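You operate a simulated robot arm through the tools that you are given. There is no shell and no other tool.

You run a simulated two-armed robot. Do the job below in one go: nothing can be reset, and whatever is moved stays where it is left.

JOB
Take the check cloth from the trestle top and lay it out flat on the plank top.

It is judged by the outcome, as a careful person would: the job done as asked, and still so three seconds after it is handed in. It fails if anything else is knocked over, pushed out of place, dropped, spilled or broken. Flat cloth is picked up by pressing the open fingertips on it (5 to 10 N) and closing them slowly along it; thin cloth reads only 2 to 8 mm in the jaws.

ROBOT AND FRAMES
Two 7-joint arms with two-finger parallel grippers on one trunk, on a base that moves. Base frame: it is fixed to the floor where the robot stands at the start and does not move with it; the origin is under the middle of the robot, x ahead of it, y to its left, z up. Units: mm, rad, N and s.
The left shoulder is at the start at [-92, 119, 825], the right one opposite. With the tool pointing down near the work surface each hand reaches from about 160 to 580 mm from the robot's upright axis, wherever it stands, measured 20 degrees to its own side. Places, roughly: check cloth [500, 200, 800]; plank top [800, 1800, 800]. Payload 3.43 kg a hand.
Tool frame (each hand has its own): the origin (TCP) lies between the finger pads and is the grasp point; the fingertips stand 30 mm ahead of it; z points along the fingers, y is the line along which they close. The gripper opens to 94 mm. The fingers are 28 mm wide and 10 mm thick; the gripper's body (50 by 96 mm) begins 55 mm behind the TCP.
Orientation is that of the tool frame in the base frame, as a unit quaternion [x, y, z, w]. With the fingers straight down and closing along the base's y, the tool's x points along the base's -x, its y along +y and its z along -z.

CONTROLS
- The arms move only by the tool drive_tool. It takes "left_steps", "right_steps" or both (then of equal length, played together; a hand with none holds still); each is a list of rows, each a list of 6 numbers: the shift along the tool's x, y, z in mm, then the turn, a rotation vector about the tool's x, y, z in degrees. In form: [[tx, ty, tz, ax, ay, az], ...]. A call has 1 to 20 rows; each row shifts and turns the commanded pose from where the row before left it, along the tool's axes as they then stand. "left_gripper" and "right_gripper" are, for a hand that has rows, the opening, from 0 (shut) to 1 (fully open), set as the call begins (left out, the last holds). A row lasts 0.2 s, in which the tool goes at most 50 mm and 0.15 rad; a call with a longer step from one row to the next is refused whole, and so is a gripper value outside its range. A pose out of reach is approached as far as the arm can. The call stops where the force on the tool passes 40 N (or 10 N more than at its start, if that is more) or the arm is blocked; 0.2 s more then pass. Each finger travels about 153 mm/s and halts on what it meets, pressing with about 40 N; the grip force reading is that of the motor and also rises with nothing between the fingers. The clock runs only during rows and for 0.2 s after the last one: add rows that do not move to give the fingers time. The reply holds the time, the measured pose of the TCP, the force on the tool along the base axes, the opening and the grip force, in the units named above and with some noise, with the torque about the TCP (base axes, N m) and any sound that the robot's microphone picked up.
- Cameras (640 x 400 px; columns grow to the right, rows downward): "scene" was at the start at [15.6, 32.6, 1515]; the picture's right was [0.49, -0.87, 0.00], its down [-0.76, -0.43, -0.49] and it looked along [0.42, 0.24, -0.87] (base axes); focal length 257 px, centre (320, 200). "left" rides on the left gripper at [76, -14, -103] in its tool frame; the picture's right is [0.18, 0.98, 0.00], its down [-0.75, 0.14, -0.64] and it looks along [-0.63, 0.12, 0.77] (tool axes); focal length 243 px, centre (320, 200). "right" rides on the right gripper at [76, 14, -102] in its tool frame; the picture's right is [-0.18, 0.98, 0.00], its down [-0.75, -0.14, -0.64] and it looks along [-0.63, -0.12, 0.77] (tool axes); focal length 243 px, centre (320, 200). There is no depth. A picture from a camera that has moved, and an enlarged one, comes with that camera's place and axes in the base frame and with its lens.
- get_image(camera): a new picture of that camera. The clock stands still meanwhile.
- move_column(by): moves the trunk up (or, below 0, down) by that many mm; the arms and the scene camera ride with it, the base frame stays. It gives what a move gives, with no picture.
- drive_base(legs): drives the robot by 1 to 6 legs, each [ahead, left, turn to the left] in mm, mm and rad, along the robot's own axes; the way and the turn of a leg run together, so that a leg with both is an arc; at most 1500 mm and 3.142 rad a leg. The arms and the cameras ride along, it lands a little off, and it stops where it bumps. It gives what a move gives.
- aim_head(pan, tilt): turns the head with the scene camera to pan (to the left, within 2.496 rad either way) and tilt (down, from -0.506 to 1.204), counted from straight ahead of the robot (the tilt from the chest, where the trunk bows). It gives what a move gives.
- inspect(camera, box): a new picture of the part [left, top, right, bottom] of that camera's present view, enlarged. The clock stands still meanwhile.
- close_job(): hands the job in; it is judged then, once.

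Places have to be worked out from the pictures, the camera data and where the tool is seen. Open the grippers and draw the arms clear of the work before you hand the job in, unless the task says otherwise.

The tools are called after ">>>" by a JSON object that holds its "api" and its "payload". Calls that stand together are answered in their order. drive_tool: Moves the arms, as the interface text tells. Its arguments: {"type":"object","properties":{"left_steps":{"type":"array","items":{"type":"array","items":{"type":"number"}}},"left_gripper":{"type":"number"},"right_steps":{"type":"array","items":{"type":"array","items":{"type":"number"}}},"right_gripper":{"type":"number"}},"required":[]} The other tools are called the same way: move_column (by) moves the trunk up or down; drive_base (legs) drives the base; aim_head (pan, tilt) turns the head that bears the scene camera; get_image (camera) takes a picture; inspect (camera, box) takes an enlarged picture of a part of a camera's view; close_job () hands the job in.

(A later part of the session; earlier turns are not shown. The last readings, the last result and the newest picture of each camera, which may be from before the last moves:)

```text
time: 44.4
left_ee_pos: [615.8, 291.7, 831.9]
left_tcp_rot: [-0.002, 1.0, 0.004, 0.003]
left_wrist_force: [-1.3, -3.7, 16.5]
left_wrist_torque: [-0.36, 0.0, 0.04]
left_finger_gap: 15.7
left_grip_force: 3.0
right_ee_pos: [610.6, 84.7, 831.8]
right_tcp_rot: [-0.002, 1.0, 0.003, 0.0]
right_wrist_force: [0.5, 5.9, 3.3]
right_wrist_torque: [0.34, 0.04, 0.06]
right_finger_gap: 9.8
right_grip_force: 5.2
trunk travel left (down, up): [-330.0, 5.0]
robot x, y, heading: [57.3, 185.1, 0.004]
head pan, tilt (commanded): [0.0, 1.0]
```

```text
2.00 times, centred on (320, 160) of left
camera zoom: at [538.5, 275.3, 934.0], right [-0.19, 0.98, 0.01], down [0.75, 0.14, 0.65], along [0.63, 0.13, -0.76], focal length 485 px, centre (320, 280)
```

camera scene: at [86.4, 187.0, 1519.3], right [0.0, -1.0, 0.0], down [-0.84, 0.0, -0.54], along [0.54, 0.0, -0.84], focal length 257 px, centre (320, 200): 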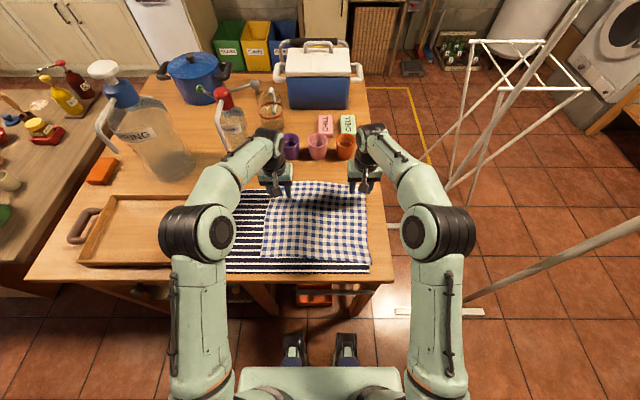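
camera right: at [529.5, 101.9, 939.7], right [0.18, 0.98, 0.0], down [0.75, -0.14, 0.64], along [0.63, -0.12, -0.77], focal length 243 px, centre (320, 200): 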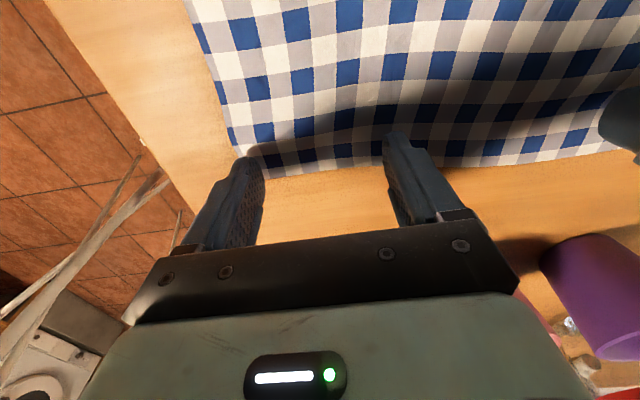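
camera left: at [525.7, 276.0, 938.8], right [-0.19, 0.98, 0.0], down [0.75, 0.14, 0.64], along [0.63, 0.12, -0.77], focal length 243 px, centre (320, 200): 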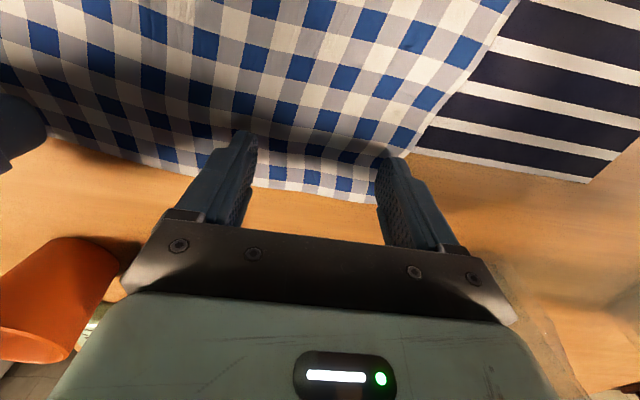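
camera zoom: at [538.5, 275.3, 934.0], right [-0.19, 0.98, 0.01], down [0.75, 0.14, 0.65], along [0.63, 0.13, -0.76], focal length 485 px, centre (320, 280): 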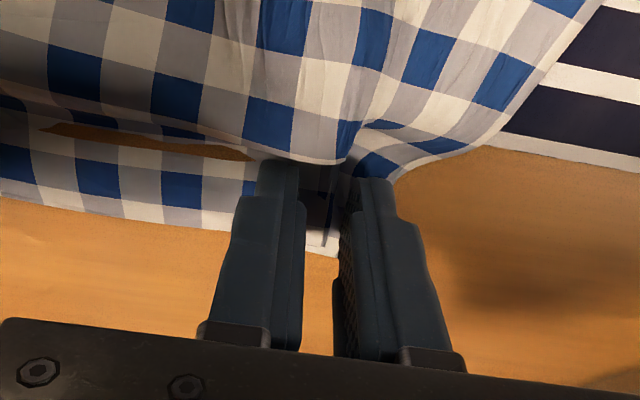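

Cloth is between the pads (grip forces 3–5 N at 10–16 mm). I close fully in a few more steps.

>>> {"api": "drive_tool", "payload": {"left_steps": [[0, 0, -0.4, 0, 0, 0]], "right_steps": [[0, 0, 0, 0, 0, 0]], "left_gripper": 0.1, "right_gripper": 0.1}}

>>> {"api": "drive_tool", "payload": {"left_steps": [[0, 0, 0, 0, 0, 0]], "right_steps": [[0, 0, 0, 0, 0, 0]], "left_gripper": 0.06, "right_gripper": 0.06}}

>>> {"api": "drive_tool", "payload": {"left_steps": [[0, 0, 0, 0, 0, 0]], "right_steps": [[0, 0, 0, 0, 0, 0]], "left_gripper": 0.03, "right_gripper": 0.03}}

>>> {"api": "drive_tool", "payload": {"left_steps": [[0, 0, 0, 0, 0, 0], [0, 0, 0, 0, 0, 0]], "right_steps": [[0, 0, 0, 0, 0, 0], [0, 0, 0, 0, 0, 0]], "left_gripper": 0.0, "right_gripper": 0.0}}

>>> {"api": "inspect", "payload": {"camera": "right", "box": [160, 60, 480, 260]}}

>>> {"api": "inspect", "payload": {"camera": "left", "box": [160, 60, 480, 260]}}

```text
time: 44.8
left_ee_pos: [615.5, 291.5, 832.5]
left_tcp_rot: [-0.001, 1.0, 0.003, 0.002]
left_wrist_force: [-0.2, -1.5, 16.5]
left_wrist_torque: [-0.28, -0.09, -0.04]
left_finger_gap: 6.5
left_grip_force: 0.1
right_ee_pos: [609.7, 84.9, 832.1]
right_tcp_rot: [-0.002, 1.0, 0.002, 0.001]
right_wrist_force: [1.0, 4.9, 3.5]
right_wrist_torque: [0.3, 0.04, 0.05]
right_finger_gap: 6.0
right_grip_force: 5.7
trunk travel left (down, up): [-330.0, 5.0]
robot x, y, heading: [61.8, 183.9, 0.009]
head pan, tilt (commanded): [0.0, 1.0]
```

```text
time: 45.1
left_ee_pos: [614.7, 290.7, 832.9]
left_tcp_rot: [0.0, 1.0, 0.004, 0.002]
left_wrist_force: [-0.5, -1.7, 17.3]
left_wrist_torque: [-0.22, -0.1, 0.0]
left_finger_gap: 4.7
left_grip_force: 0.0
right_ee_pos: [609.5, 85.4, 831.8]
right_tcp_rot: [-0.001, 1.0, 0.002, 0.001]
right_wrist_force: [-0.3, 5.1, 3.9]
right_wrist_torque: [0.3, 0.02, 0.06]
right_finger_gap: 3.5
right_grip_force: 6.7
trunk travel left (down, up): [-330.0, 5.0]
robot x, y, heading: [58.0, 183.5, 0.008]
head pan, tilt (commanded): [0.0, 1.0]
```

```text
time: 45.5
left_ee_pos: [614.6, 292.0, 833.6]
left_tcp_rot: [-0.001, 1.0, 0.004, 0.001]
left_wrist_force: [0.6, -2.4, 19.2]
left_wrist_torque: [-0.16, -0.04, -0.01]
left_finger_gap: 0.3
left_grip_force: 0.0
right_ee_pos: [610.4, 85.8, 831.2]
right_tcp_rot: [-0.002, 1.0, 0.003, 0.001]
right_wrist_force: [0.1, 3.9, 2.6]
right_wrist_torque: [0.18, 0.0, -0.02]
right_finger_gap: 6.1
right_grip_force: 2.9
trunk travel left (down, up): [-330.0, 5.0]
robot x, y, heading: [58.8, 183.0, 0.006]
head pan, tilt (commanded): [0.0, 1.0]
```

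```text
time: 46.1
left_ee_pos: [615.6, 290.6, 832.5]
left_tcp_rot: [-0.002, 1.0, 0.002, 0.001]
left_wrist_force: [0.2, -4.7, 17.8]
left_wrist_torque: [-0.21, -0.08, -0.03]
left_finger_gap: 0.0
left_grip_force: 33.0
right_ee_pos: [610.8, 87.4, 831.9]
right_tcp_rot: [-0.001, 1.0, 0.004, 0.0]
right_wrist_force: [0.6, 7.3, 2.1]
right_wrist_torque: [0.24, 0.0, 0.0]
right_finger_gap: 2.4
right_grip_force: 37.3
trunk travel left (down, up): [-330.0, 5.0]
robot x, y, heading: [59.4, 187.0, 0.007]
head pan, tilt (commanded): [0.0, 1.0]
```

```text
2.00 times, centred on (320, 160) of right
camera zoom: at [534.8, 100.8, 934.7], right [0.18, 0.98, 0.01], down [0.75, -0.14, 0.64], along [0.63, -0.11, -0.77], focal length 485 px, centre (320, 280)
```

zoom: 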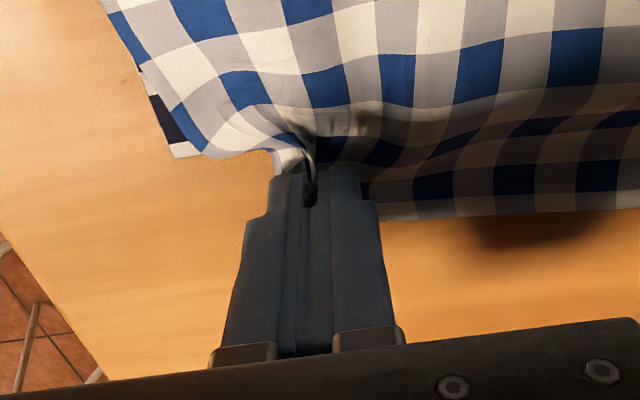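

```text
2.00 times, centred on (320, 160) of left
camera zoom: at [538.4, 275.2, 934.1], right [-0.19, 0.98, 0.01], down [0.75, 0.14, 0.64], along [0.63, 0.12, -0.76], focal length 485 px, centre (320, 280)
```

zoom: 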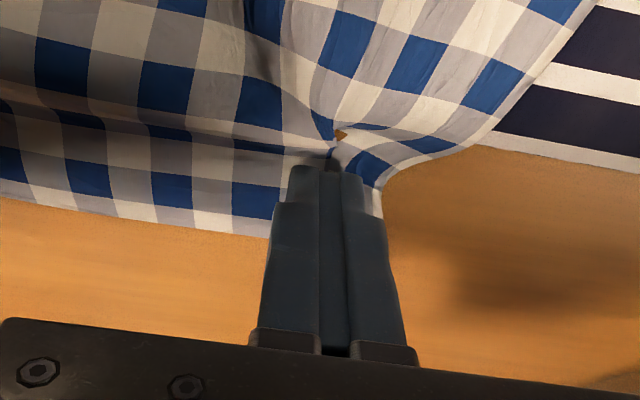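

The right hand has the cloth (2.4 mm, 37 N); the left fold slipped out because it pressed too hard (17 N) at the end. I lift the left, reopen it, and retry while the right holds still.

>>> {"api": "drive_tool", "payload": {"left_steps": [[0, 0, -3, 0, 0, 0], [0, 0, -6, 0, 0, 0], [0, 0, -9, 0, 0, 0], [0, 0, 0, 0, 0, 0]]}}

>>> {"api": "drive_tool", "payload": {"left_steps": [[0, 0, 0, 0, 0, 0], [0, 0, 0, 0, 0, 0], [0, 0, 0, 0, 0, 0]], "left_gripper": 0.8}}

>>> {"api": "get_image", "payload": {"camera": "left"}}

>>> {"api": "inspect", "payload": {"camera": "scene", "box": [220, 130, 400, 270]}}

```text
time: 47.1
left_ee_pos: [616.0, 291.5, 848.7]
left_tcp_rot: [-0.001, 1.0, 0.003, 0.001]
left_wrist_force: [-0.7, 0.3, 0.6]
left_wrist_torque: [0.01, -0.01, -0.03]
left_finger_gap: 0.1
left_grip_force: 33.1
right_ee_pos: [610.6, 84.4, 831.3]
right_tcp_rot: [-0.001, 1.0, 0.003, 0.001]
right_wrist_force: [-0.6, -1.5, 8.2]
right_wrist_torque: [-0.06, 0.04, -0.01]
right_finger_gap: 2.4
right_grip_force: 37.1
trunk travel left (down, up): [-330.0, 5.0]
robot x, y, heading: [56.1, 183.7, 0.006]
head pan, tilt (commanded): [0.0, 1.0]
```

```text
time: 48.0
left_ee_pos: [616.7, 290.1, 849.6]
left_tcp_rot: [-0.002, 1.0, 0.003, 0.001]
left_wrist_force: [0.3, -0.2, -0.4]
left_wrist_torque: [0.01, 0.02, -0.01]
left_finger_gap: 75.2
left_grip_force: 0.2
right_ee_pos: [610.1, 85.0, 831.5]
right_tcp_rot: [-0.002, 1.0, 0.003, 0.001]
right_wrist_force: [0.4, -2.4, 8.6]
right_wrist_torque: [-0.05, 0.04, 0.0]
right_finger_gap: 2.8
right_grip_force: 37.8
trunk travel left (down, up): [-330.0, 5.0]
robot x, y, heading: [58.1, 191.1, 0.005]
head pan, tilt (commanded): [0.0, 1.0]
```

```text
taken
camera left: at [539.9, 274.6, 950.9], right [-0.19, 0.98, 0.01], down [0.75, 0.14, 0.64], along [0.63, 0.12, -0.77], focal length 243 px, centre (320, 200)
```

left: 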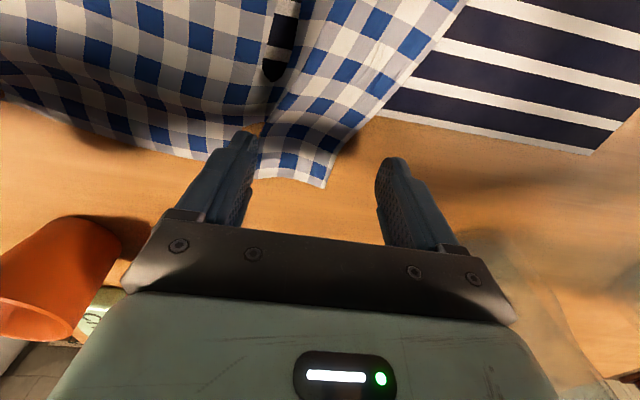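

```text
2.86 times, centred on (310, 200) of scene
camera zoom: at [84.0, 186.8, 1604.8], right [0.0, -1.0, 0.0], down [-0.84, 0.0, -0.54], along [0.54, 0.0, -0.84], focal length 734 px, centre (349, 200)
```

zoom: 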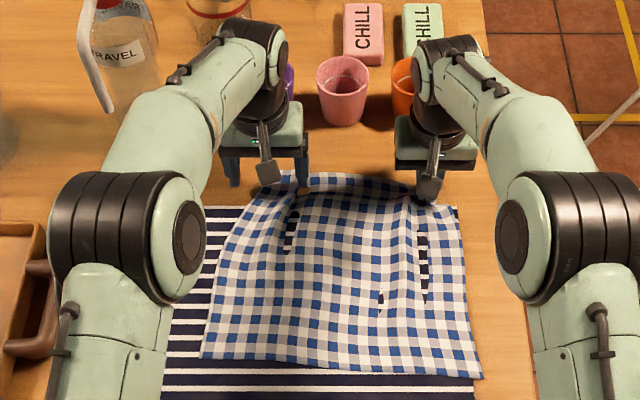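

The left corner has been dragged inward to about [645, 297]. Before re-pinching I spread it back outward: closed fingertips pressed at about [620, 283], then dragged toward +y.

>>> {"api": "drive_tool", "payload": {"left_steps": [[-4, -6, 0, 0, 0, 0], [0, 0, 4, 0, 0, 0], [0, 0, 0, 0, 0, 0], [0, 0, 0, 0, 0, 0]], "left_gripper": 0.0}}

>>> {"api": "drive_tool", "payload": {"left_steps": [[0, 0, 6, 0, 0, 0], [0, 0, 4, 0, 0, 0], [0, 0, 1.5, 0, 0, 0], [0, 0, 0, 0, 0, 0]]}}

>>> {"api": "get_image", "payload": {"camera": "left"}}

```text
time: 49.0
left_ee_pos: [620.0, 285.9, 845.9]
left_tcp_rot: [-0.001, 1.0, 0.004, 0.002]
left_wrist_force: [0.3, 0.4, -0.7]
left_wrist_torque: [-0.02, 0.01, 0.0]
left_finger_gap: 0.0
left_grip_force: 32.9
right_ee_pos: [610.0, 84.8, 831.8]
right_tcp_rot: [-0.001, 1.0, 0.003, 0.001]
right_wrist_force: [0.4, -2.1, 8.9]
right_wrist_torque: [-0.09, 0.02, 0.01]
right_finger_gap: 2.5
right_grip_force: 37.0
trunk travel left (down, up): [-330.0, 5.0]
robot x, y, heading: [56.4, 189.0, 0.003]
head pan, tilt (commanded): [0.0, 1.0]
```

```text
time: 50.0
left_ee_pos: [620.4, 285.6, 833.4]
left_tcp_rot: [-0.001, 1.0, 0.003, 0.0]
left_wrist_force: [0.2, 1.2, 0.9]
left_wrist_torque: [-0.02, 0.0, -0.01]
left_finger_gap: 0.0
left_grip_force: 33.3
right_ee_pos: [611.0, 85.2, 830.1]
right_tcp_rot: [-0.001, 1.0, 0.004, 0.001]
right_wrist_force: [0.9, -2.6, 8.7]
right_wrist_torque: [-0.06, 0.03, 0.01]
right_finger_gap: 2.7
right_grip_force: 37.5
trunk travel left (down, up): [-330.0, 5.0]
robot x, y, heading: [55.1, 188.1, 0.004]
head pan, tilt (commanded): [0.0, 1.0]
```

```text
taken
camera left: at [543.3, 269.5, 935.7], right [-0.19, 0.98, 0.01], down [0.75, 0.14, 0.64], along [0.63, 0.12, -0.77], focal length 243 px, centre (320, 200)
```

left: 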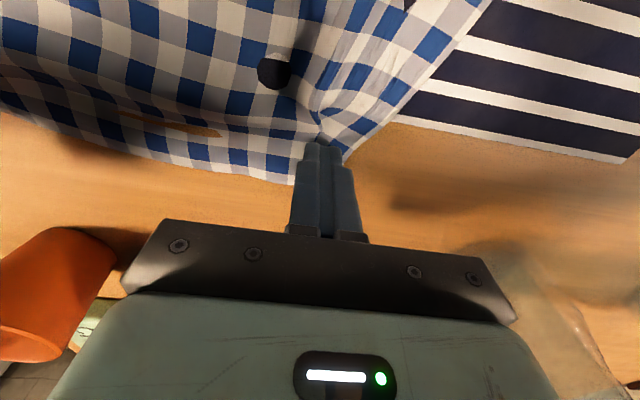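

Fingertips are just touching near the corner. I press a little more and drag slowly toward +y.

>>> {"api": "drive_tool", "payload": {"left_steps": [[0, 0, 0.8, 0, 0, 0], [0, 0, 0.5, 0, 0, 0], [0, 2, 0, 0, 0, 0], [0, 3, 0, 0, 0, 0], [0, 3, 0, 0, 0, 0], [0, 3, 0, 0, 0, 0]]}}

>>> {"api": "drive_tool", "payload": {"left_steps": [[0, 3, 0, 0, 0, 0], [0, 3, 0, 0, 0, 0], [0, 3, 0, 0, 0, 0], [0, 3, 0, 0, 0, 0], [0, 3, 0, 0, 0, 0], [0, 3, 0, 0, 0, 0], [0, 3, 0, 0, 0, 0]]}}

>>> {"api": "get_image", "payload": {"camera": "left"}}

```text
time: 51.4
left_ee_pos: [619.8, 295.8, 833.8]
left_tcp_rot: [-0.001, 1.0, 0.003, 0.001]
left_wrist_force: [0.2, -2.6, 3.3]
left_wrist_torque: [-0.11, -0.02, 0.0]
left_finger_gap: 0.1
left_grip_force: 32.9
right_ee_pos: [611.0, 84.9, 831.5]
right_tcp_rot: [-0.002, 1.0, 0.003, 0.001]
right_wrist_force: [1.1, 0.1, 7.5]
right_wrist_torque: [0.0, -0.01, 0.0]
right_finger_gap: 2.3
right_grip_force: 37.7
trunk travel left (down, up): [-330.0, 5.0]
robot x, y, heading: [55.9, 186.0, 0.002]
head pan, tilt (commanded): [0.0, 1.0]
```

```text
time: 53.0
left_ee_pos: [620.6, 317.0, 831.8]
left_tcp_rot: [-0.001, 1.0, 0.003, 0.001]
left_wrist_force: [0.1, -0.3, 0.1]
left_wrist_torque: [-0.02, 0.0, 0.01]
left_finger_gap: 0.0
left_grip_force: 33.0
right_ee_pos: [611.2, 85.1, 831.7]
right_tcp_rot: [-0.001, 1.0, 0.002, 0.0]
right_wrist_force: [-0.5, -2.0, 9.9]
right_wrist_torque: [0.0, 0.04, -0.01]
right_finger_gap: 2.7
right_grip_force: 37.4
trunk travel left (down, up): [-330.0, 5.0]
robot x, y, heading: [55.5, 185.1, 0.002]
head pan, tilt (commanded): [0.0, 1.0]
```

```text
taken
camera left: at [543.0, 301.7, 933.8], right [-0.19, 0.98, 0.01], down [0.75, 0.14, 0.64], along [0.63, 0.12, -0.77], focal length 243 px, centre (320, 200)
```

left: 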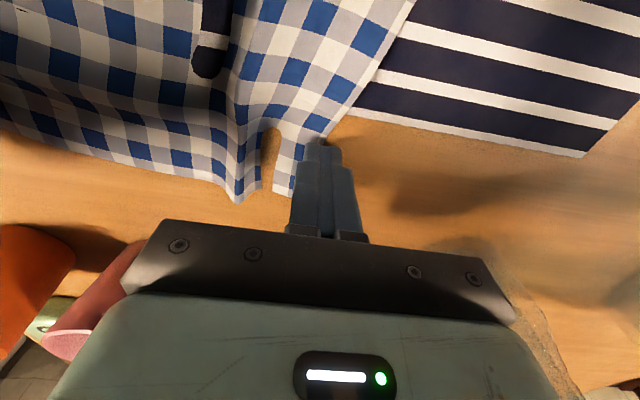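

The drag left a standing fold near y≈268 along x≈610–650, which is ideal to pinch. I lift, move over it with the jaws open, and look.

>>> {"api": "drive_tool", "payload": {"left_steps": [[0, 0, -6, 0, 0, 0], [0, 0, -15, 0, 0, 0], [0, 0, -15, 0, 0, 0], [0, -24, 0, 0, 0, 0], [0, -23, 0, 0, 0, 0], [0, 0, 0, 0, 0, 0]]}}

>>> {"api": "drive_tool", "payload": {"left_steps": [[0, 0, 0, 0, 0, 0], [0, 0, 0, 0, 0, 0]], "left_gripper": 0.65}}

>>> {"api": "get_image", "payload": {"camera": "left"}}

>>> {"api": "inspect", "payload": {"camera": "scene", "box": [240, 140, 380, 230]}}

```text
time: 54.4
left_ee_pos: [622.5, 268.1, 868.7]
left_tcp_rot: [-0.001, 1.0, 0.003, 0.0]
left_wrist_force: [0.4, 0.5, -0.3]
left_wrist_torque: [-0.02, 0.0, -0.02]
left_finger_gap: 0.0
left_grip_force: 32.5
right_ee_pos: [610.6, 85.2, 832.6]
right_tcp_rot: [-0.002, 1.0, 0.003, 0.0]
right_wrist_force: [-1.1, -1.1, 9.8]
right_wrist_torque: [-0.03, 0.07, 0.01]
right_finger_gap: 2.5
right_grip_force: 37.7
trunk travel left (down, up): [-330.0, 5.0]
robot x, y, heading: [56.3, 183.8, 0.009]
head pan, tilt (commanded): [0.0, 1.0]
```

```text
time: 55.0
left_ee_pos: [621.3, 267.9, 869.4]
left_tcp_rot: [-0.001, 1.0, 0.003, 0.001]
left_wrist_force: [-0.1, -1.2, 0.5]
left_wrist_torque: [0.03, 0.01, 0.01]
left_finger_gap: 61.4
left_grip_force: 0.0
right_ee_pos: [609.9, 86.1, 832.0]
right_tcp_rot: [-0.002, 1.0, 0.002, 0.001]
right_wrist_force: [-0.7, -1.5, 8.9]
right_wrist_torque: [0.01, 0.07, 0.0]
right_finger_gap: 2.5
right_grip_force: 37.5
trunk travel left (down, up): [-330.0, 5.0]
robot x, y, heading: [59.2, 184.3, 0.001]
head pan, tilt (commanded): [0.0, 1.0]
```

```text
taken
camera left: at [544.7, 252.9, 970.4], right [-0.19, 0.98, 0.01], down [0.75, 0.14, 0.64], along [0.63, 0.12, -0.77], focal length 243 px, centre (320, 200)
```

left: 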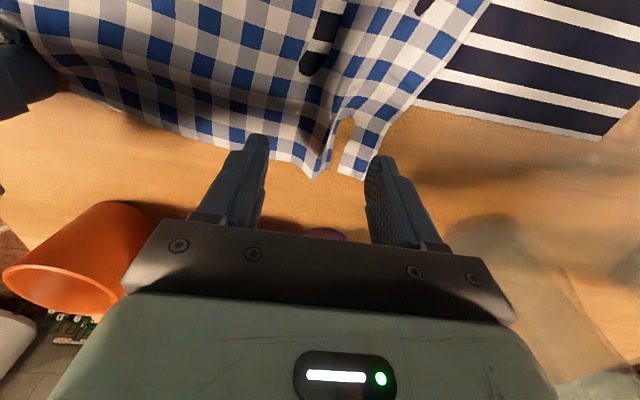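

```text
4.44 times, centred on (310, 185) of scene
camera zoom: at [83.9, 186.9, 1604.8], right [0.0, -1.0, 0.0], down [-0.84, 0.0, -0.54], along [0.54, 0.0, -0.84], focal length 1141 px, centre (364, 267)
```

zoom: 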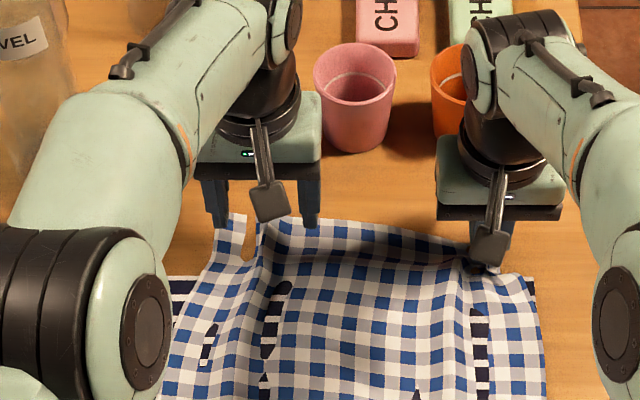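

The fold crest stands at y≈269, centred in the open jaws, with the corner flap under the outer finger. I descend and press gently.

>>> {"api": "drive_tool", "payload": {"left_steps": [[-4, 1, 10, 0, 0, 0], [-2, 0, 10, 0, 0, 0], [0, 0, 8, 0, 0, 0], [0, 0, 5, 0, 0, 0], [0, 0, 1.5, 0, 0, 0], [0, 0, 0, 0, 0, 0]]}}

>>> {"api": "inspect", "payload": {"camera": "left", "box": [160, 60, 480, 260]}}

```text
time: 56.4
left_ee_pos: [625.9, 271.1, 834.3]
left_tcp_rot: [-0.002, 1.0, 0.004, 0.001]
left_wrist_force: [0.0, 0.3, -0.5]
left_wrist_torque: [0.02, 0.0, -0.03]
left_finger_gap: 61.1
left_grip_force: 0.1
right_ee_pos: [610.1, 85.1, 831.8]
right_tcp_rot: [-0.001, 1.0, 0.003, 0.001]
right_wrist_force: [-0.7, -0.7, 8.8]
right_wrist_torque: [0.0, 0.08, 0.03]
right_finger_gap: 2.4
right_grip_force: 37.4
trunk travel left (down, up): [-330.0, 5.0]
robot x, y, heading: [58.8, 184.6, 0.006]
head pan, tilt (commanded): [0.0, 1.0]
```

```text
2.00 times, centred on (320, 160) of left
camera zoom: at [549.5, 255.7, 935.3], right [-0.19, 0.98, 0.01], down [0.75, 0.14, 0.64], along [0.63, 0.12, -0.77], focal length 485 px, centre (320, 280)
```

zoom: 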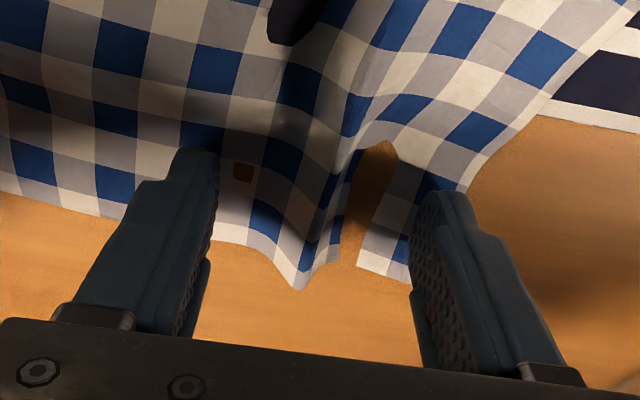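

The standing fold is between the fingers. I press to a few newtons and close slowly again.

>>> {"api": "drive_tool", "payload": {"left_steps": [[0, 0, 1, 0, 0, 0], [0, 0, 0.6, 0, 0, 0], [0, 0, 0, 0, 0, 0]], "left_gripper": 0.62}}

>>> {"api": "drive_tool", "payload": {"left_steps": [[0, 0, 0, 0, 0, 0]], "left_gripper": 0.58}}

>>> {"api": "drive_tool", "payload": {"left_steps": [[0, 0, 0, 0, 0, 0]], "left_gripper": 0.54}}

>>> {"api": "drive_tool", "payload": {"left_steps": [[0, 0, 0, 0, 0, 0]], "left_gripper": 0.5}}

>>> {"api": "inspect", "payload": {"camera": "left", "box": [160, 60, 480, 260]}}

```text
time: 57.1
left_ee_pos: [624.9, 271.0, 833.6]
left_tcp_rot: [-0.001, 1.0, 0.004, 0.001]
left_wrist_force: [0.3, -0.1, 0.3]
left_wrist_torque: [-0.05, 0.02, 0.0]
left_finger_gap: 58.3
left_grip_force: 0.5
right_ee_pos: [610.9, 85.1, 831.6]
right_tcp_rot: [-0.002, 1.0, 0.003, 0.001]
right_wrist_force: [-1.1, -2.0, 9.3]
right_wrist_torque: [-0.06, 0.07, 0.0]
right_finger_gap: 2.4
right_grip_force: 37.0
trunk travel left (down, up): [-330.0, 5.0]
robot x, y, heading: [56.2, 189.2, 0.006]
head pan, tilt (commanded): [0.0, 1.0]
```

```text
time: 57.5
left_ee_pos: [627.0, 272.1, 832.0]
left_tcp_rot: [-0.001, 1.0, 0.003, 0.001]
left_wrist_force: [-0.3, 0.1, 0.3]
left_wrist_torque: [-0.02, 0.01, -0.03]
left_finger_gap: 54.7
left_grip_force: 0.1
right_ee_pos: [610.6, 84.9, 832.0]
right_tcp_rot: [-0.001, 1.0, 0.004, 0.002]
right_wrist_force: [-0.6, -1.1, 9.2]
right_wrist_torque: [-0.06, 0.08, -0.02]
right_finger_gap: 2.3
right_grip_force: 37.1
trunk travel left (down, up): [-330.0, 5.0]
robot x, y, heading: [58.8, 184.4, 0.005]
head pan, tilt (commanded): [0.0, 1.0]
```

```text
time: 58.0
left_ee_pos: [625.9, 271.2, 833.2]
left_tcp_rot: [-0.001, 1.0, 0.004, 0.002]
left_wrist_force: [-1.2, 0.4, -0.6]
left_wrist_torque: [-0.05, 0.01, -0.01]
left_finger_gap: 50.8
left_grip_force: 0.0
right_ee_pos: [610.8, 86.2, 830.8]
right_tcp_rot: [-0.001, 1.0, 0.003, 0.0]
right_wrist_force: [-0.5, -0.9, 8.4]
right_wrist_torque: [-0.05, 0.08, 0.02]
right_finger_gap: 2.3
right_grip_force: 37.1
trunk travel left (down, up): [-330.0, 5.0]
robot x, y, heading: [58.2, 186.7, 0.005]
head pan, tilt (commanded): [0.0, 1.0]
```

```text
time: 58.4
left_ee_pos: [624.8, 271.5, 831.7]
left_tcp_rot: [0.0, 1.0, 0.004, 0.001]
left_wrist_force: [0.4, 1.3, 0.4]
left_wrist_torque: [0.03, -0.04, -0.04]
left_finger_gap: 46.9
left_grip_force: 0.1
right_ee_pos: [611.3, 85.1, 831.5]
right_tcp_rot: [-0.002, 1.0, 0.003, 0.001]
right_wrist_force: [-1.1, -1.1, 8.4]
right_wrist_torque: [-0.01, 0.1, 0.01]
right_finger_gap: 2.7
right_grip_force: 37.3
trunk travel left (down, up): [-330.0, 5.0]
robot x, y, heading: [55.5, 189.4, 0.001]
head pan, tilt (commanded): [0.0, 1.0]
```

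```text
2.00 times, centred on (320, 160) of left
camera zoom: at [549.3, 256.0, 933.8], right [-0.19, 0.98, 0.01], down [0.75, 0.14, 0.64], along [0.63, 0.12, -0.77], focal length 485 px, centre (320, 280)
```

zoom: 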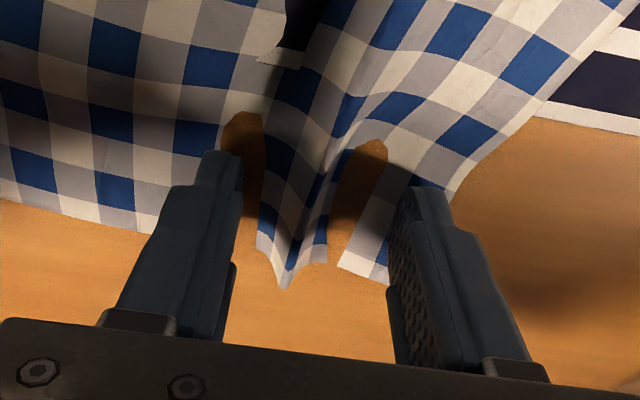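

The fold tightens even at near-zero force. I lower 0.7 mm and keep closing.

>>> {"api": "drive_tool", "payload": {"left_steps": [[0, 0, 0.7, 0, 0, 0], [0, 0, 0, 0, 0, 0]], "left_gripper": 0.46}}

>>> {"api": "drive_tool", "payload": {"left_steps": [[0, 0, 0, 0, 0, 0]], "left_gripper": 0.42}}

>>> {"api": "drive_tool", "payload": {"left_steps": [[0, 0, 0, 0, 0, 0]], "left_gripper": 0.38}}

>>> {"api": "drive_tool", "payload": {"left_steps": [[0, 0, 0, 0, 0, 0]], "left_gripper": 0.34}}

>>> {"api": "inspect", "payload": {"camera": "left", "box": [160, 60, 480, 260]}}

```text
time: 59.0
left_ee_pos: [626.2, 271.5, 833.2]
left_tcp_rot: [-0.002, 1.0, 0.004, 0.001]
left_wrist_force: [-0.9, -1.3, 4.2]
left_wrist_torque: [-0.01, 0.0, -0.03]
left_finger_gap: 43.4
left_grip_force: 0.4
right_ee_pos: [610.4, 86.6, 831.6]
right_tcp_rot: [-0.002, 1.0, 0.002, 0.0]
right_wrist_force: [-0.9, -0.4, 7.9]
right_wrist_torque: [0.02, 0.04, 0.0]
right_finger_gap: 2.7
right_grip_force: 37.0
trunk travel left (down, up): [-330.0, 5.0]
robot x, y, heading: [58.9, 186.7, 0.002]
head pan, tilt (commanded): [0.0, 1.0]
```

```text
time: 59.4
left_ee_pos: [625.0, 272.2, 832.1]
left_tcp_rot: [-0.001, 1.0, 0.003, 0.001]
left_wrist_force: [0.8, 0.8, 4.2]
left_wrist_torque: [-0.06, -0.04, -0.02]
left_finger_gap: 39.1
left_grip_force: 0.1
right_ee_pos: [610.4, 85.6, 831.8]
right_tcp_rot: [-0.002, 1.0, 0.004, 0.002]
right_wrist_force: [0.0, -1.2, 7.9]
right_wrist_torque: [-0.03, 0.1, -0.02]
right_finger_gap: 2.4
right_grip_force: 37.0
trunk travel left (down, up): [-330.0, 5.0]
robot x, y, heading: [54.4, 187.6, 0.009]
head pan, tilt (commanded): [0.0, 1.0]
```

```text
time: 59.8
left_ee_pos: [627.2, 272.2, 831.1]
left_tcp_rot: [-0.001, 1.0, 0.004, 0.002]
left_wrist_force: [0.2, -0.8, 6.2]
left_wrist_torque: [-0.03, -0.04, 0.03]
left_finger_gap: 35.5
left_grip_force: 0.0
right_ee_pos: [609.7, 84.6, 831.2]
right_tcp_rot: [-0.001, 1.0, 0.003, 0.001]
right_wrist_force: [-0.8, -0.2, 6.2]
right_wrist_torque: [-0.01, 0.05, 0.01]
right_finger_gap: 2.6
right_grip_force: 37.0
trunk travel left (down, up): [-330.0, 5.0]
robot x, y, heading: [60.2, 187.4, 0.009]
head pan, tilt (commanded): [0.0, 1.0]
```

```text
time: 60.1
left_ee_pos: [625.9, 271.2, 832.0]
left_tcp_rot: [0.0, 1.0, 0.004, 0.0]
left_wrist_force: [0.4, 0.0, 5.4]
left_wrist_torque: [-0.07, -0.04, 0.01]
left_finger_gap: 31.4
left_grip_force: 0.1
right_ee_pos: [610.3, 86.1, 831.6]
right_tcp_rot: [-0.002, 1.0, 0.003, 0.001]
right_wrist_force: [0.0, 0.1, 5.9]
right_wrist_torque: [0.0, 0.09, 0.0]
right_finger_gap: 2.5
right_grip_force: 37.5
trunk travel left (down, up): [-330.0, 5.0]
robot x, y, heading: [55.4, 185.3, 0.006]
head pan, tilt (commanded): [0.0, 1.0]
```

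```text
2.00 times, centred on (320, 160) of left
camera zoom: at [549.4, 256.0, 933.2], right [-0.19, 0.98, 0.01], down [0.75, 0.14, 0.64], along [0.63, 0.12, -0.76], focal length 485 px, centre (320, 280)
```

zoom: 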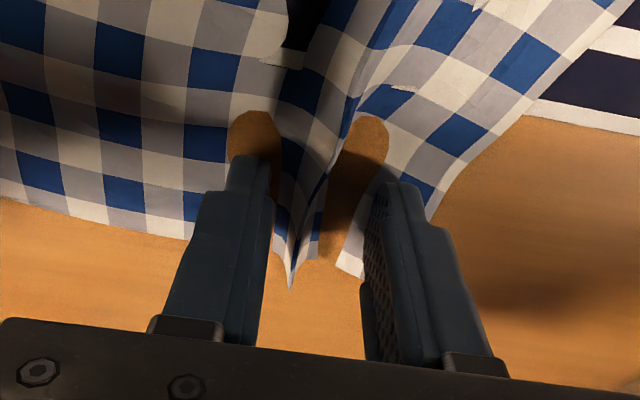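

The fold is tall and well placed between the fingers. I continue closing.

>>> {"api": "drive_tool", "payload": {"left_steps": [[0, 0, 0, 0, 0, 0]], "left_gripper": 0.3}}

>>> {"api": "drive_tool", "payload": {"left_steps": [[0, 0, 0, 0, 0, 0]], "left_gripper": 0.26}}

>>> {"api": "drive_tool", "payload": {"left_steps": [[0, 0, 0, 0, 0, 0]], "left_gripper": 0.22}}

>>> {"api": "inspect", "payload": {"camera": "left", "box": [160, 60, 480, 260]}}

```text
time: 60.5
left_ee_pos: [625.6, 271.4, 831.1]
left_tcp_rot: [0.0, 1.0, 0.004, 0.0]
left_wrist_force: [0.1, 0.0, 6.7]
left_wrist_torque: [-0.05, -0.01, -0.02]
left_finger_gap: 27.4
left_grip_force: 0.0
right_ee_pos: [612.0, 85.2, 832.4]
right_tcp_rot: [-0.002, 1.0, 0.004, 0.002]
right_wrist_force: [0.3, -0.8, 5.9]
right_wrist_torque: [-0.06, 0.07, -0.05]
right_finger_gap: 2.4
right_grip_force: 37.3
trunk travel left (down, up): [-330.0, 5.0]
robot x, y, heading: [59.1, 186.9, 0.003]
head pan, tilt (commanded): [0.0, 1.0]
```

```text
time: 61.0
left_ee_pos: [625.7, 272.0, 832.3]
left_tcp_rot: [-0.001, 1.0, 0.003, 0.001]
left_wrist_force: [0.5, -0.3, 7.3]
left_wrist_torque: [-0.05, -0.05, 0.0]
left_finger_gap: 24.1
left_grip_force: 0.2
right_ee_pos: [611.7, 85.2, 832.3]
right_tcp_rot: [-0.001, 1.0, 0.004, 0.002]
right_wrist_force: [0.4, -1.0, 4.8]
right_wrist_torque: [-0.02, 0.07, -0.01]
right_finger_gap: 2.5
right_grip_force: 37.3
trunk travel left (down, up): [-330.0, 5.0]
robot x, y, heading: [60.7, 180.8, 0.007]
head pan, tilt (commanded): [0.0, 1.0]
```

```text
time: 61.4
left_ee_pos: [626.1, 271.4, 833.3]
left_tcp_rot: [-0.001, 1.0, 0.003, 0.001]
left_wrist_force: [-0.9, -1.4, 7.7]
left_wrist_torque: [-0.06, -0.04, -0.01]
left_finger_gap: 19.8
left_grip_force: 0.0
right_ee_pos: [610.3, 84.7, 831.8]
right_tcp_rot: [-0.002, 1.0, 0.004, 0.001]
right_wrist_force: [-1.2, -1.0, 5.6]
right_wrist_torque: [0.01, 0.02, 0.02]
right_finger_gap: 2.4
right_grip_force: 37.1
trunk travel left (down, up): [-330.0, 5.0]
robot x, y, heading: [56.1, 190.8, 0.003]
head pan, tilt (commanded): [0.0, 1.0]
```

```text
2.00 times, centred on (320, 160) of left
camera zoom: at [549.3, 256.0, 933.2], right [-0.19, 0.98, 0.01], down [0.75, 0.14, 0.64], along [0.63, 0.12, -0.76], focal length 485 px, centre (320, 280)
```

zoom: 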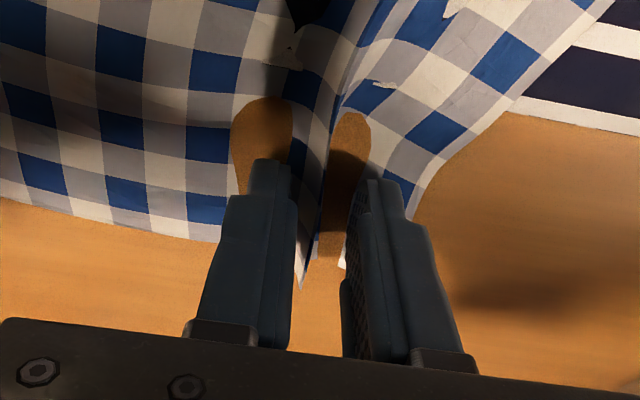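

The fold stands between nearly closed fingers at 7.7 N. I ease up 0.6 mm and finish closing in small steps.

>>> {"api": "drive_tool", "payload": {"left_steps": [[0, 0, -0.4, 0, 0, 0]], "left_gripper": 0.18}}

>>> {"api": "drive_tool", "payload": {"left_steps": [[0, 0, -0.3, 0, 0, 0]], "left_gripper": 0.14}}

>>> {"api": "drive_tool", "payload": {"left_steps": [[0, 0, -0.3, 0, 0, 0]], "left_gripper": 0.1}}

>>> {"api": "inspect", "payload": {"camera": "left", "box": [160, 60, 480, 260]}}

```text
time: 61.8
left_ee_pos: [624.8, 271.3, 831.9]
left_tcp_rot: [-0.001, 1.0, 0.004, 0.0]
left_wrist_force: [1.0, -0.3, 4.5]
left_wrist_torque: [-0.05, -0.07, -0.03]
left_finger_gap: 16.4
left_grip_force: 0.1
right_ee_pos: [610.4, 86.4, 832.9]
right_tcp_rot: [-0.001, 1.0, 0.003, 0.001]
right_wrist_force: [-0.6, -0.3, 6.1]
right_wrist_torque: [0.0, 0.07, 0.02]
right_finger_gap: 2.5
right_grip_force: 37.0
trunk travel left (down, up): [-330.0, 5.0]
robot x, y, heading: [56.7, 186.2, -0.0]
head pan, tilt (commanded): [0.0, 1.0]
```

```text
time: 62.1
left_ee_pos: [625.6, 271.0, 831.7]
left_tcp_rot: [-0.001, 1.0, 0.003, 0.0]
left_wrist_force: [0.0, 0.1, 2.9]
left_wrist_torque: [-0.03, 0.0, -0.01]
left_finger_gap: 12.9
left_grip_force: 0.1
right_ee_pos: [610.5, 85.8, 831.6]
right_tcp_rot: [-0.002, 1.0, 0.003, 0.0]
right_wrist_force: [0.0, 0.4, 6.9]
right_wrist_torque: [0.01, 0.05, 0.02]
right_finger_gap: 2.3
right_grip_force: 37.6
trunk travel left (down, up): [-330.0, 5.0]
robot x, y, heading: [58.0, 185.2, 0.002]
head pan, tilt (commanded): [0.0, 1.0]
```

```text
time: 62.5
left_ee_pos: [625.4, 271.0, 831.3]
left_tcp_rot: [-0.001, 1.0, 0.003, 0.0]
left_wrist_force: [-0.7, -0.5, 1.3]
left_wrist_torque: [-0.03, -0.02, -0.01]
left_finger_gap: 10.3
left_grip_force: 0.1
right_ee_pos: [610.6, 86.0, 830.9]
right_tcp_rot: [-0.001, 1.0, 0.003, 0.001]
right_wrist_force: [0.3, 1.7, 7.7]
right_wrist_torque: [0.01, 0.08, 0.01]
right_finger_gap: 2.7
right_grip_force: 37.3
trunk travel left (down, up): [-330.0, 5.0]
robot x, y, heading: [55.6, 186.9, 0.001]
head pan, tilt (commanded): [0.0, 1.0]
```

```text
2.00 times, centred on (320, 160) of left
camera zoom: at [548.9, 255.4, 933.7], right [-0.19, 0.98, 0.01], down [0.75, 0.14, 0.64], along [0.63, 0.12, -0.77], focal length 485 px, centre (320, 280)
```

zoom: 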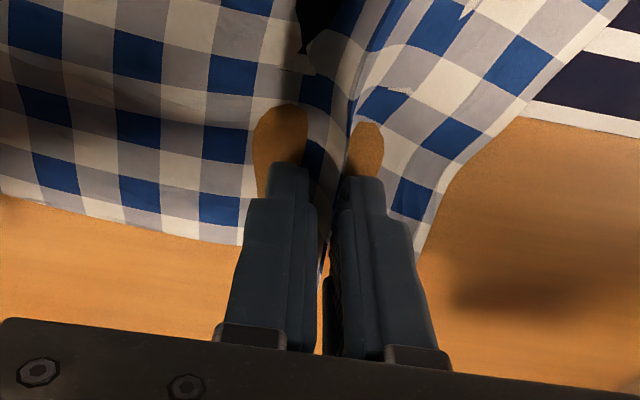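

The fold is inside the jaws at 10 mm. I close the rest of the way.

>>> {"api": "drive_tool", "payload": {"left_steps": [[0, 0, 0, 0, 0, 0]], "left_gripper": 0.06}}

>>> {"api": "drive_tool", "payload": {"left_steps": [[0, 0, 0, 0, 0, 0]], "left_gripper": 0.03}}

>>> {"api": "drive_tool", "payload": {"left_steps": [[0, 0, 0, 0, 0, 0], [0, 0, 0, 0, 0, 0]], "left_gripper": 0.0}}

>>> {"api": "inspect", "payload": {"camera": "left", "box": [160, 60, 480, 260]}}

```text
time: 63.0
left_ee_pos: [625.7, 271.0, 833.1]
left_tcp_rot: [-0.001, 1.0, 0.003, 0.0]
left_wrist_force: [-0.1, -1.8, -0.1]
left_wrist_torque: [-0.06, 0.0, 0.01]
left_finger_gap: 7.1
left_grip_force: 1.5
right_ee_pos: [611.2, 86.5, 832.1]
right_tcp_rot: [-0.002, 1.0, 0.003, 0.001]
right_wrist_force: [-0.2, 2.0, 8.0]
right_wrist_torque: [0.06, 0.04, 0.02]
right_finger_gap: 2.7
right_grip_force: 37.3
trunk travel left (down, up): [-330.0, 5.0]
robot x, y, heading: [59.1, 185.8, 0.005]
head pan, tilt (commanded): [0.0, 1.0]
```

```text
time: 63.4
left_ee_pos: [625.5, 270.6, 832.1]
left_tcp_rot: [-0.001, 1.0, 0.003, 0.0]
left_wrist_force: [-0.3, -3.0, -0.4]
left_wrist_torque: [-0.06, 0.04, -0.02]
left_finger_gap: 4.9
left_grip_force: 1.7
right_ee_pos: [609.8, 86.2, 832.3]
right_tcp_rot: [-0.002, 1.0, 0.003, 0.001]
right_wrist_force: [-0.1, 2.7, 7.5]
right_wrist_torque: [0.07, 0.04, 0.0]
right_finger_gap: 2.8
right_grip_force: 37.1
trunk travel left (down, up): [-330.0, 5.0]
robot x, y, heading: [58.2, 188.8, 0.003]
head pan, tilt (commanded): [0.0, 1.0]
```

```text
time: 64.0
left_ee_pos: [626.3, 270.5, 831.8]
left_tcp_rot: [-0.001, 1.0, 0.003, 0.001]
left_wrist_force: [-2.2, -4.9, -0.5]
left_wrist_torque: [-0.15, -0.01, 0.0]
left_finger_gap: 2.3
left_grip_force: 37.2
right_ee_pos: [611.7, 86.2, 832.1]
right_tcp_rot: [-0.002, 1.0, 0.004, 0.001]
right_wrist_force: [0.4, 4.2, 7.3]
right_wrist_torque: [0.17, 0.07, 0.0]
right_finger_gap: 2.3
right_grip_force: 37.0
trunk travel left (down, up): [-330.0, 5.0]
robot x, y, heading: [54.6, 189.5, 0.003]
head pan, tilt (commanded): [0.0, 1.0]
```

```text
2.00 times, centred on (320, 160) of left
camera zoom: at [549.0, 255.1, 934.2], right [-0.19, 0.98, 0.01], down [0.75, 0.14, 0.64], along [0.63, 0.12, -0.77], focal length 485 px, centre (320, 280)
```

zoom: 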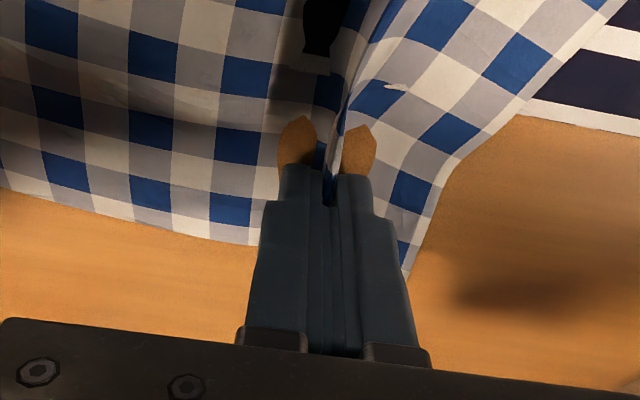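

Both hands now hold cloth (2.3 mm, 37 N each). I peel it up slowly along a 45° path back toward the robot so the striped cloth isn't dragged.

>>> {"api": "drive_tool", "payload": {"left_steps": [[0, 0, -3, 0, 0, 0], [0, 0, -4, 0, 0, 0], [3, 0, -5, 0, 0, 0], [5, 0, -5, 0, 0, 0], [5, 0, -5, 0, 0, 0], [6, 0, -6, 0, 0, 0], [6, 0, -6, 0, 0, 0], [6, 0, -6, 0, 0, 0]], "right_steps": [[0, 0, -3, 0, 0, 0], [0, 0, -4, 0, 0, 0], [3, 0, -5, 0, 0, 0], [5, 0, -5, 0, 0, 0], [5, 0, -5, 0, 0, 0], [6, 0, -6, 0, 0, 0], [6, 0, -6, 0, 0, 0], [6, 0, -6, 0, 0, 0]]}}

>>> {"api": "get_image", "payload": {"camera": "left"}}

>>> {"api": "get_image", "payload": {"camera": "right"}}

>>> {"api": "inspect", "payload": {"camera": "scene", "box": [200, 120, 420, 290]}}

```text
time: 65.8
left_ee_pos: [594.5, 271.1, 872.7]
left_tcp_rot: [0.0, 1.0, 0.003, 0.0]
left_wrist_force: [-0.3, -5.9, -1.4]
left_wrist_torque: [-0.21, 0.02, -0.04]
left_finger_gap: 2.6
left_grip_force: 37.1
right_ee_pos: [580.1, 84.6, 871.0]
right_tcp_rot: [-0.001, 1.0, 0.003, 0.001]
right_wrist_force: [1.0, 6.4, 0.9]
right_wrist_torque: [0.19, -0.01, 0.01]
right_finger_gap: 2.6
right_grip_force: 37.7
trunk travel left (down, up): [-330.0, 5.0]
robot x, y, heading: [59.9, 189.6, 0.002]
head pan, tilt (commanded): [0.0, 1.0]
```

```text
taken
camera left: at [517.6, 255.9, 974.0], right [-0.19, 0.98, 0.01], down [0.75, 0.14, 0.64], along [0.63, 0.12, -0.77], focal length 243 px, centre (320, 200)
```

left: 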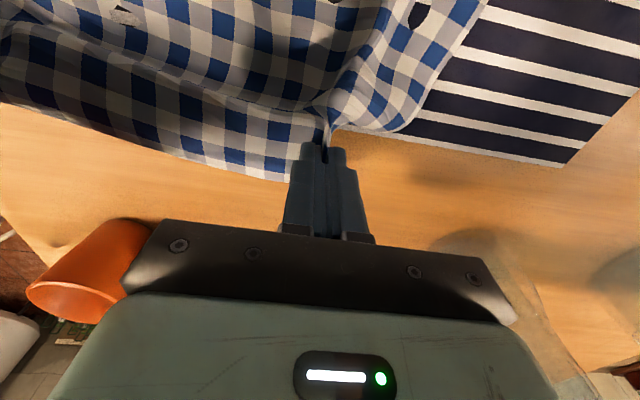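

```text
taken
camera right: at [504.6, 100.6, 973.8], right [0.18, 0.98, 0.01], down [0.75, -0.14, 0.64], along [0.63, -0.11, -0.77], focal length 243 px, centre (320, 200)
```

right: 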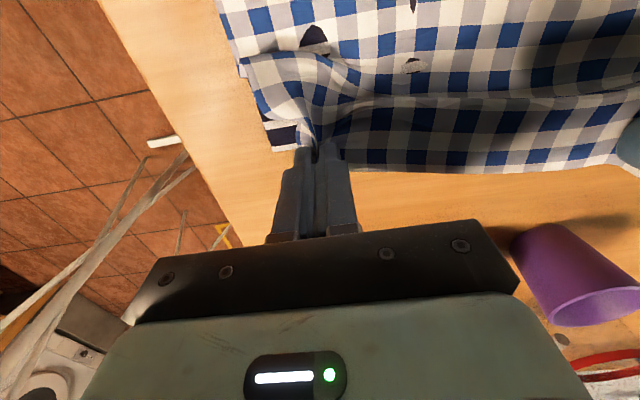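

```text
2.35 times, centred on (310, 205) of scene
camera zoom: at [84.5, 186.9, 1604.8], right [0.0, -1.0, 0.0], down [-0.84, 0.0, -0.54], along [0.54, 0.0, -0.84], focal length 604 px, centre (344, 188)
```

zoom: 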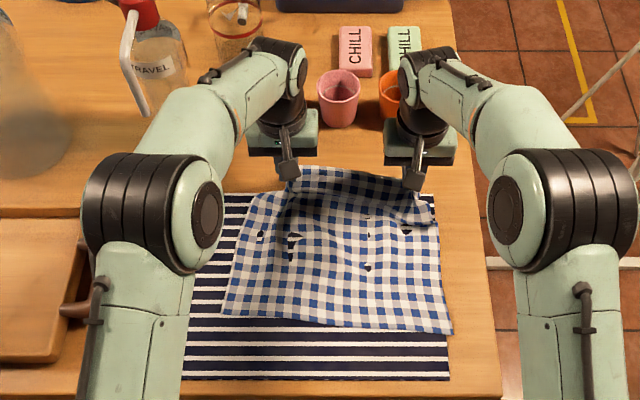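

The peel goes well and the striped cloth seems unmoved. I bring the hands 3 mm closer to relax the tension and continue peeling up and back.

>>> {"api": "drive_tool", "payload": {"left_steps": [[5, -3, -6, 0, 0, 0], [7, 0, -8, 0, 0, 0], [7, 0, -8, 0, 0, 0], [7, 0, -8, 0, 0, 0], [7, 0, -8, 0, 0, 0], [7, 0, -8, 0, 0, 0], [7, 0, -8, 0, 0, 0], [7, 0, -8, 0, 0, 0], [7, 0, -8, 0, 0, 0], [7, 0, -8, 0, 0, 0], [7, 0, -8, 0, 0, 0], [7, 0, -8, 0, 0, 0]], "right_steps": [[5, 3, -6, 0, 0, 0], [7, 0, -8, 0, 0, 0], [7, 0, -8, 0, 0, 0], [7, 0, -8, 0, 0, 0], [7, 0, -8, 0, 0, 0], [7, 0, -8, 0, 0, 0], [7, 0, -8, 0, 0, 0], [7, 0, -8, 0, 0, 0], [7, 0, -8, 0, 0, 0], [7, 0, -8, 0, 0, 0], [7, 0, -8, 0, 0, 0], [7, 0, -8, 0, 0, 0]]}}

>>> {"api": "get_image", "payload": {"camera": "scene"}}

>>> {"api": "get_image", "payload": {"camera": "left"}}

>>> {"api": "get_image", "payload": {"camera": "right"}}

```text
time: 68.3
left_ee_pos: [512.3, 267.2, 966.5]
left_tcp_rot: [-0.001, 1.0, 0.004, -0.001]
left_wrist_force: [0.0, -0.6, -0.7]
left_wrist_torque: [0.02, -0.01, -0.02]
left_finger_gap: 2.3
left_grip_force: 37.4
right_ee_pos: [498.8, 87.3, 965.6]
right_tcp_rot: [-0.002, 1.0, 0.004, 0.002]
right_wrist_force: [-0.6, 0.2, -0.8]
right_wrist_torque: [0.01, 0.0, -0.02]
right_finger_gap: 2.9
right_grip_force: 37.3
trunk travel left (down, up): [-330.0, 5.0]
robot x, y, heading: [53.5, 189.3, 0.004]
head pan, tilt (commanded): [0.0, 1.0]
```

```text
taken
camera scene: at [84.3, 186.9, 1604.8], right [0.0, -1.0, 0.0], down [-0.84, 0.0, -0.54], along [0.54, 0.0, -0.84], focal length 257 px, centre (320, 200)
```

scene: 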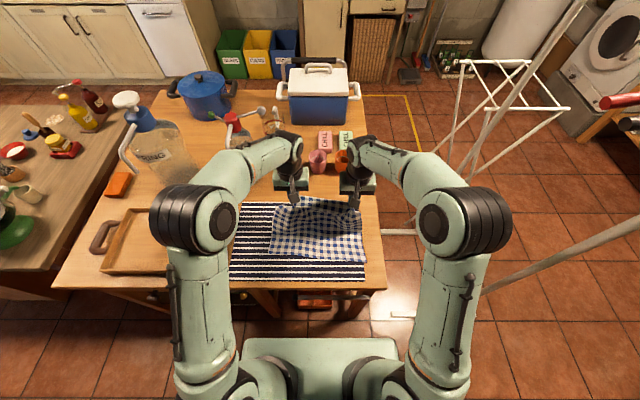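

```text
taken
camera left: at [435.7, 251.7, 1067.2], right [-0.19, 0.98, 0.01], down [0.75, 0.14, 0.64], along [0.63, 0.12, -0.77], focal length 243 px, centre (320, 200)
```

left: 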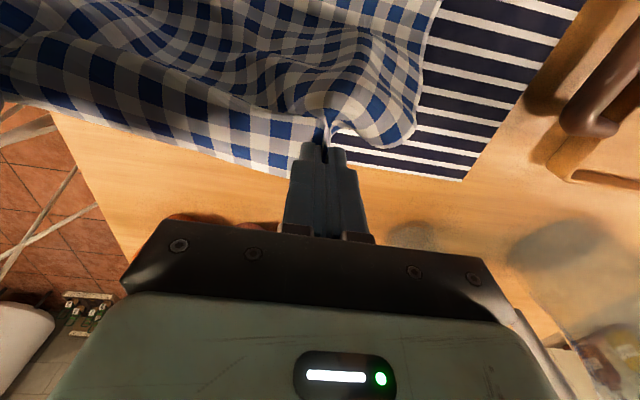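

```text
taken
camera right: at [423.2, 102.5, 1067.7], right [0.18, 0.98, 0.01], down [0.75, -0.14, 0.64], along [0.63, -0.11, -0.77], focal length 243 px, centre (320, 200)
```

right: 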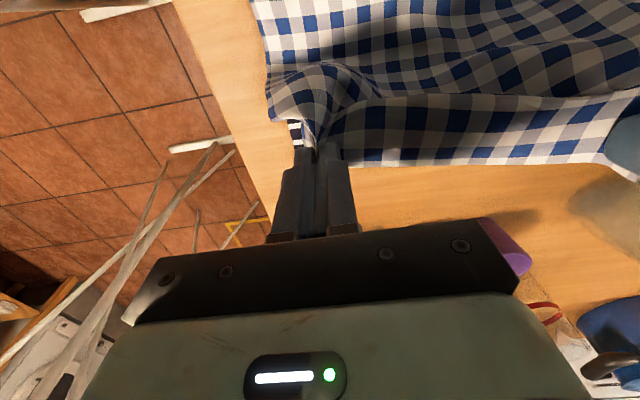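

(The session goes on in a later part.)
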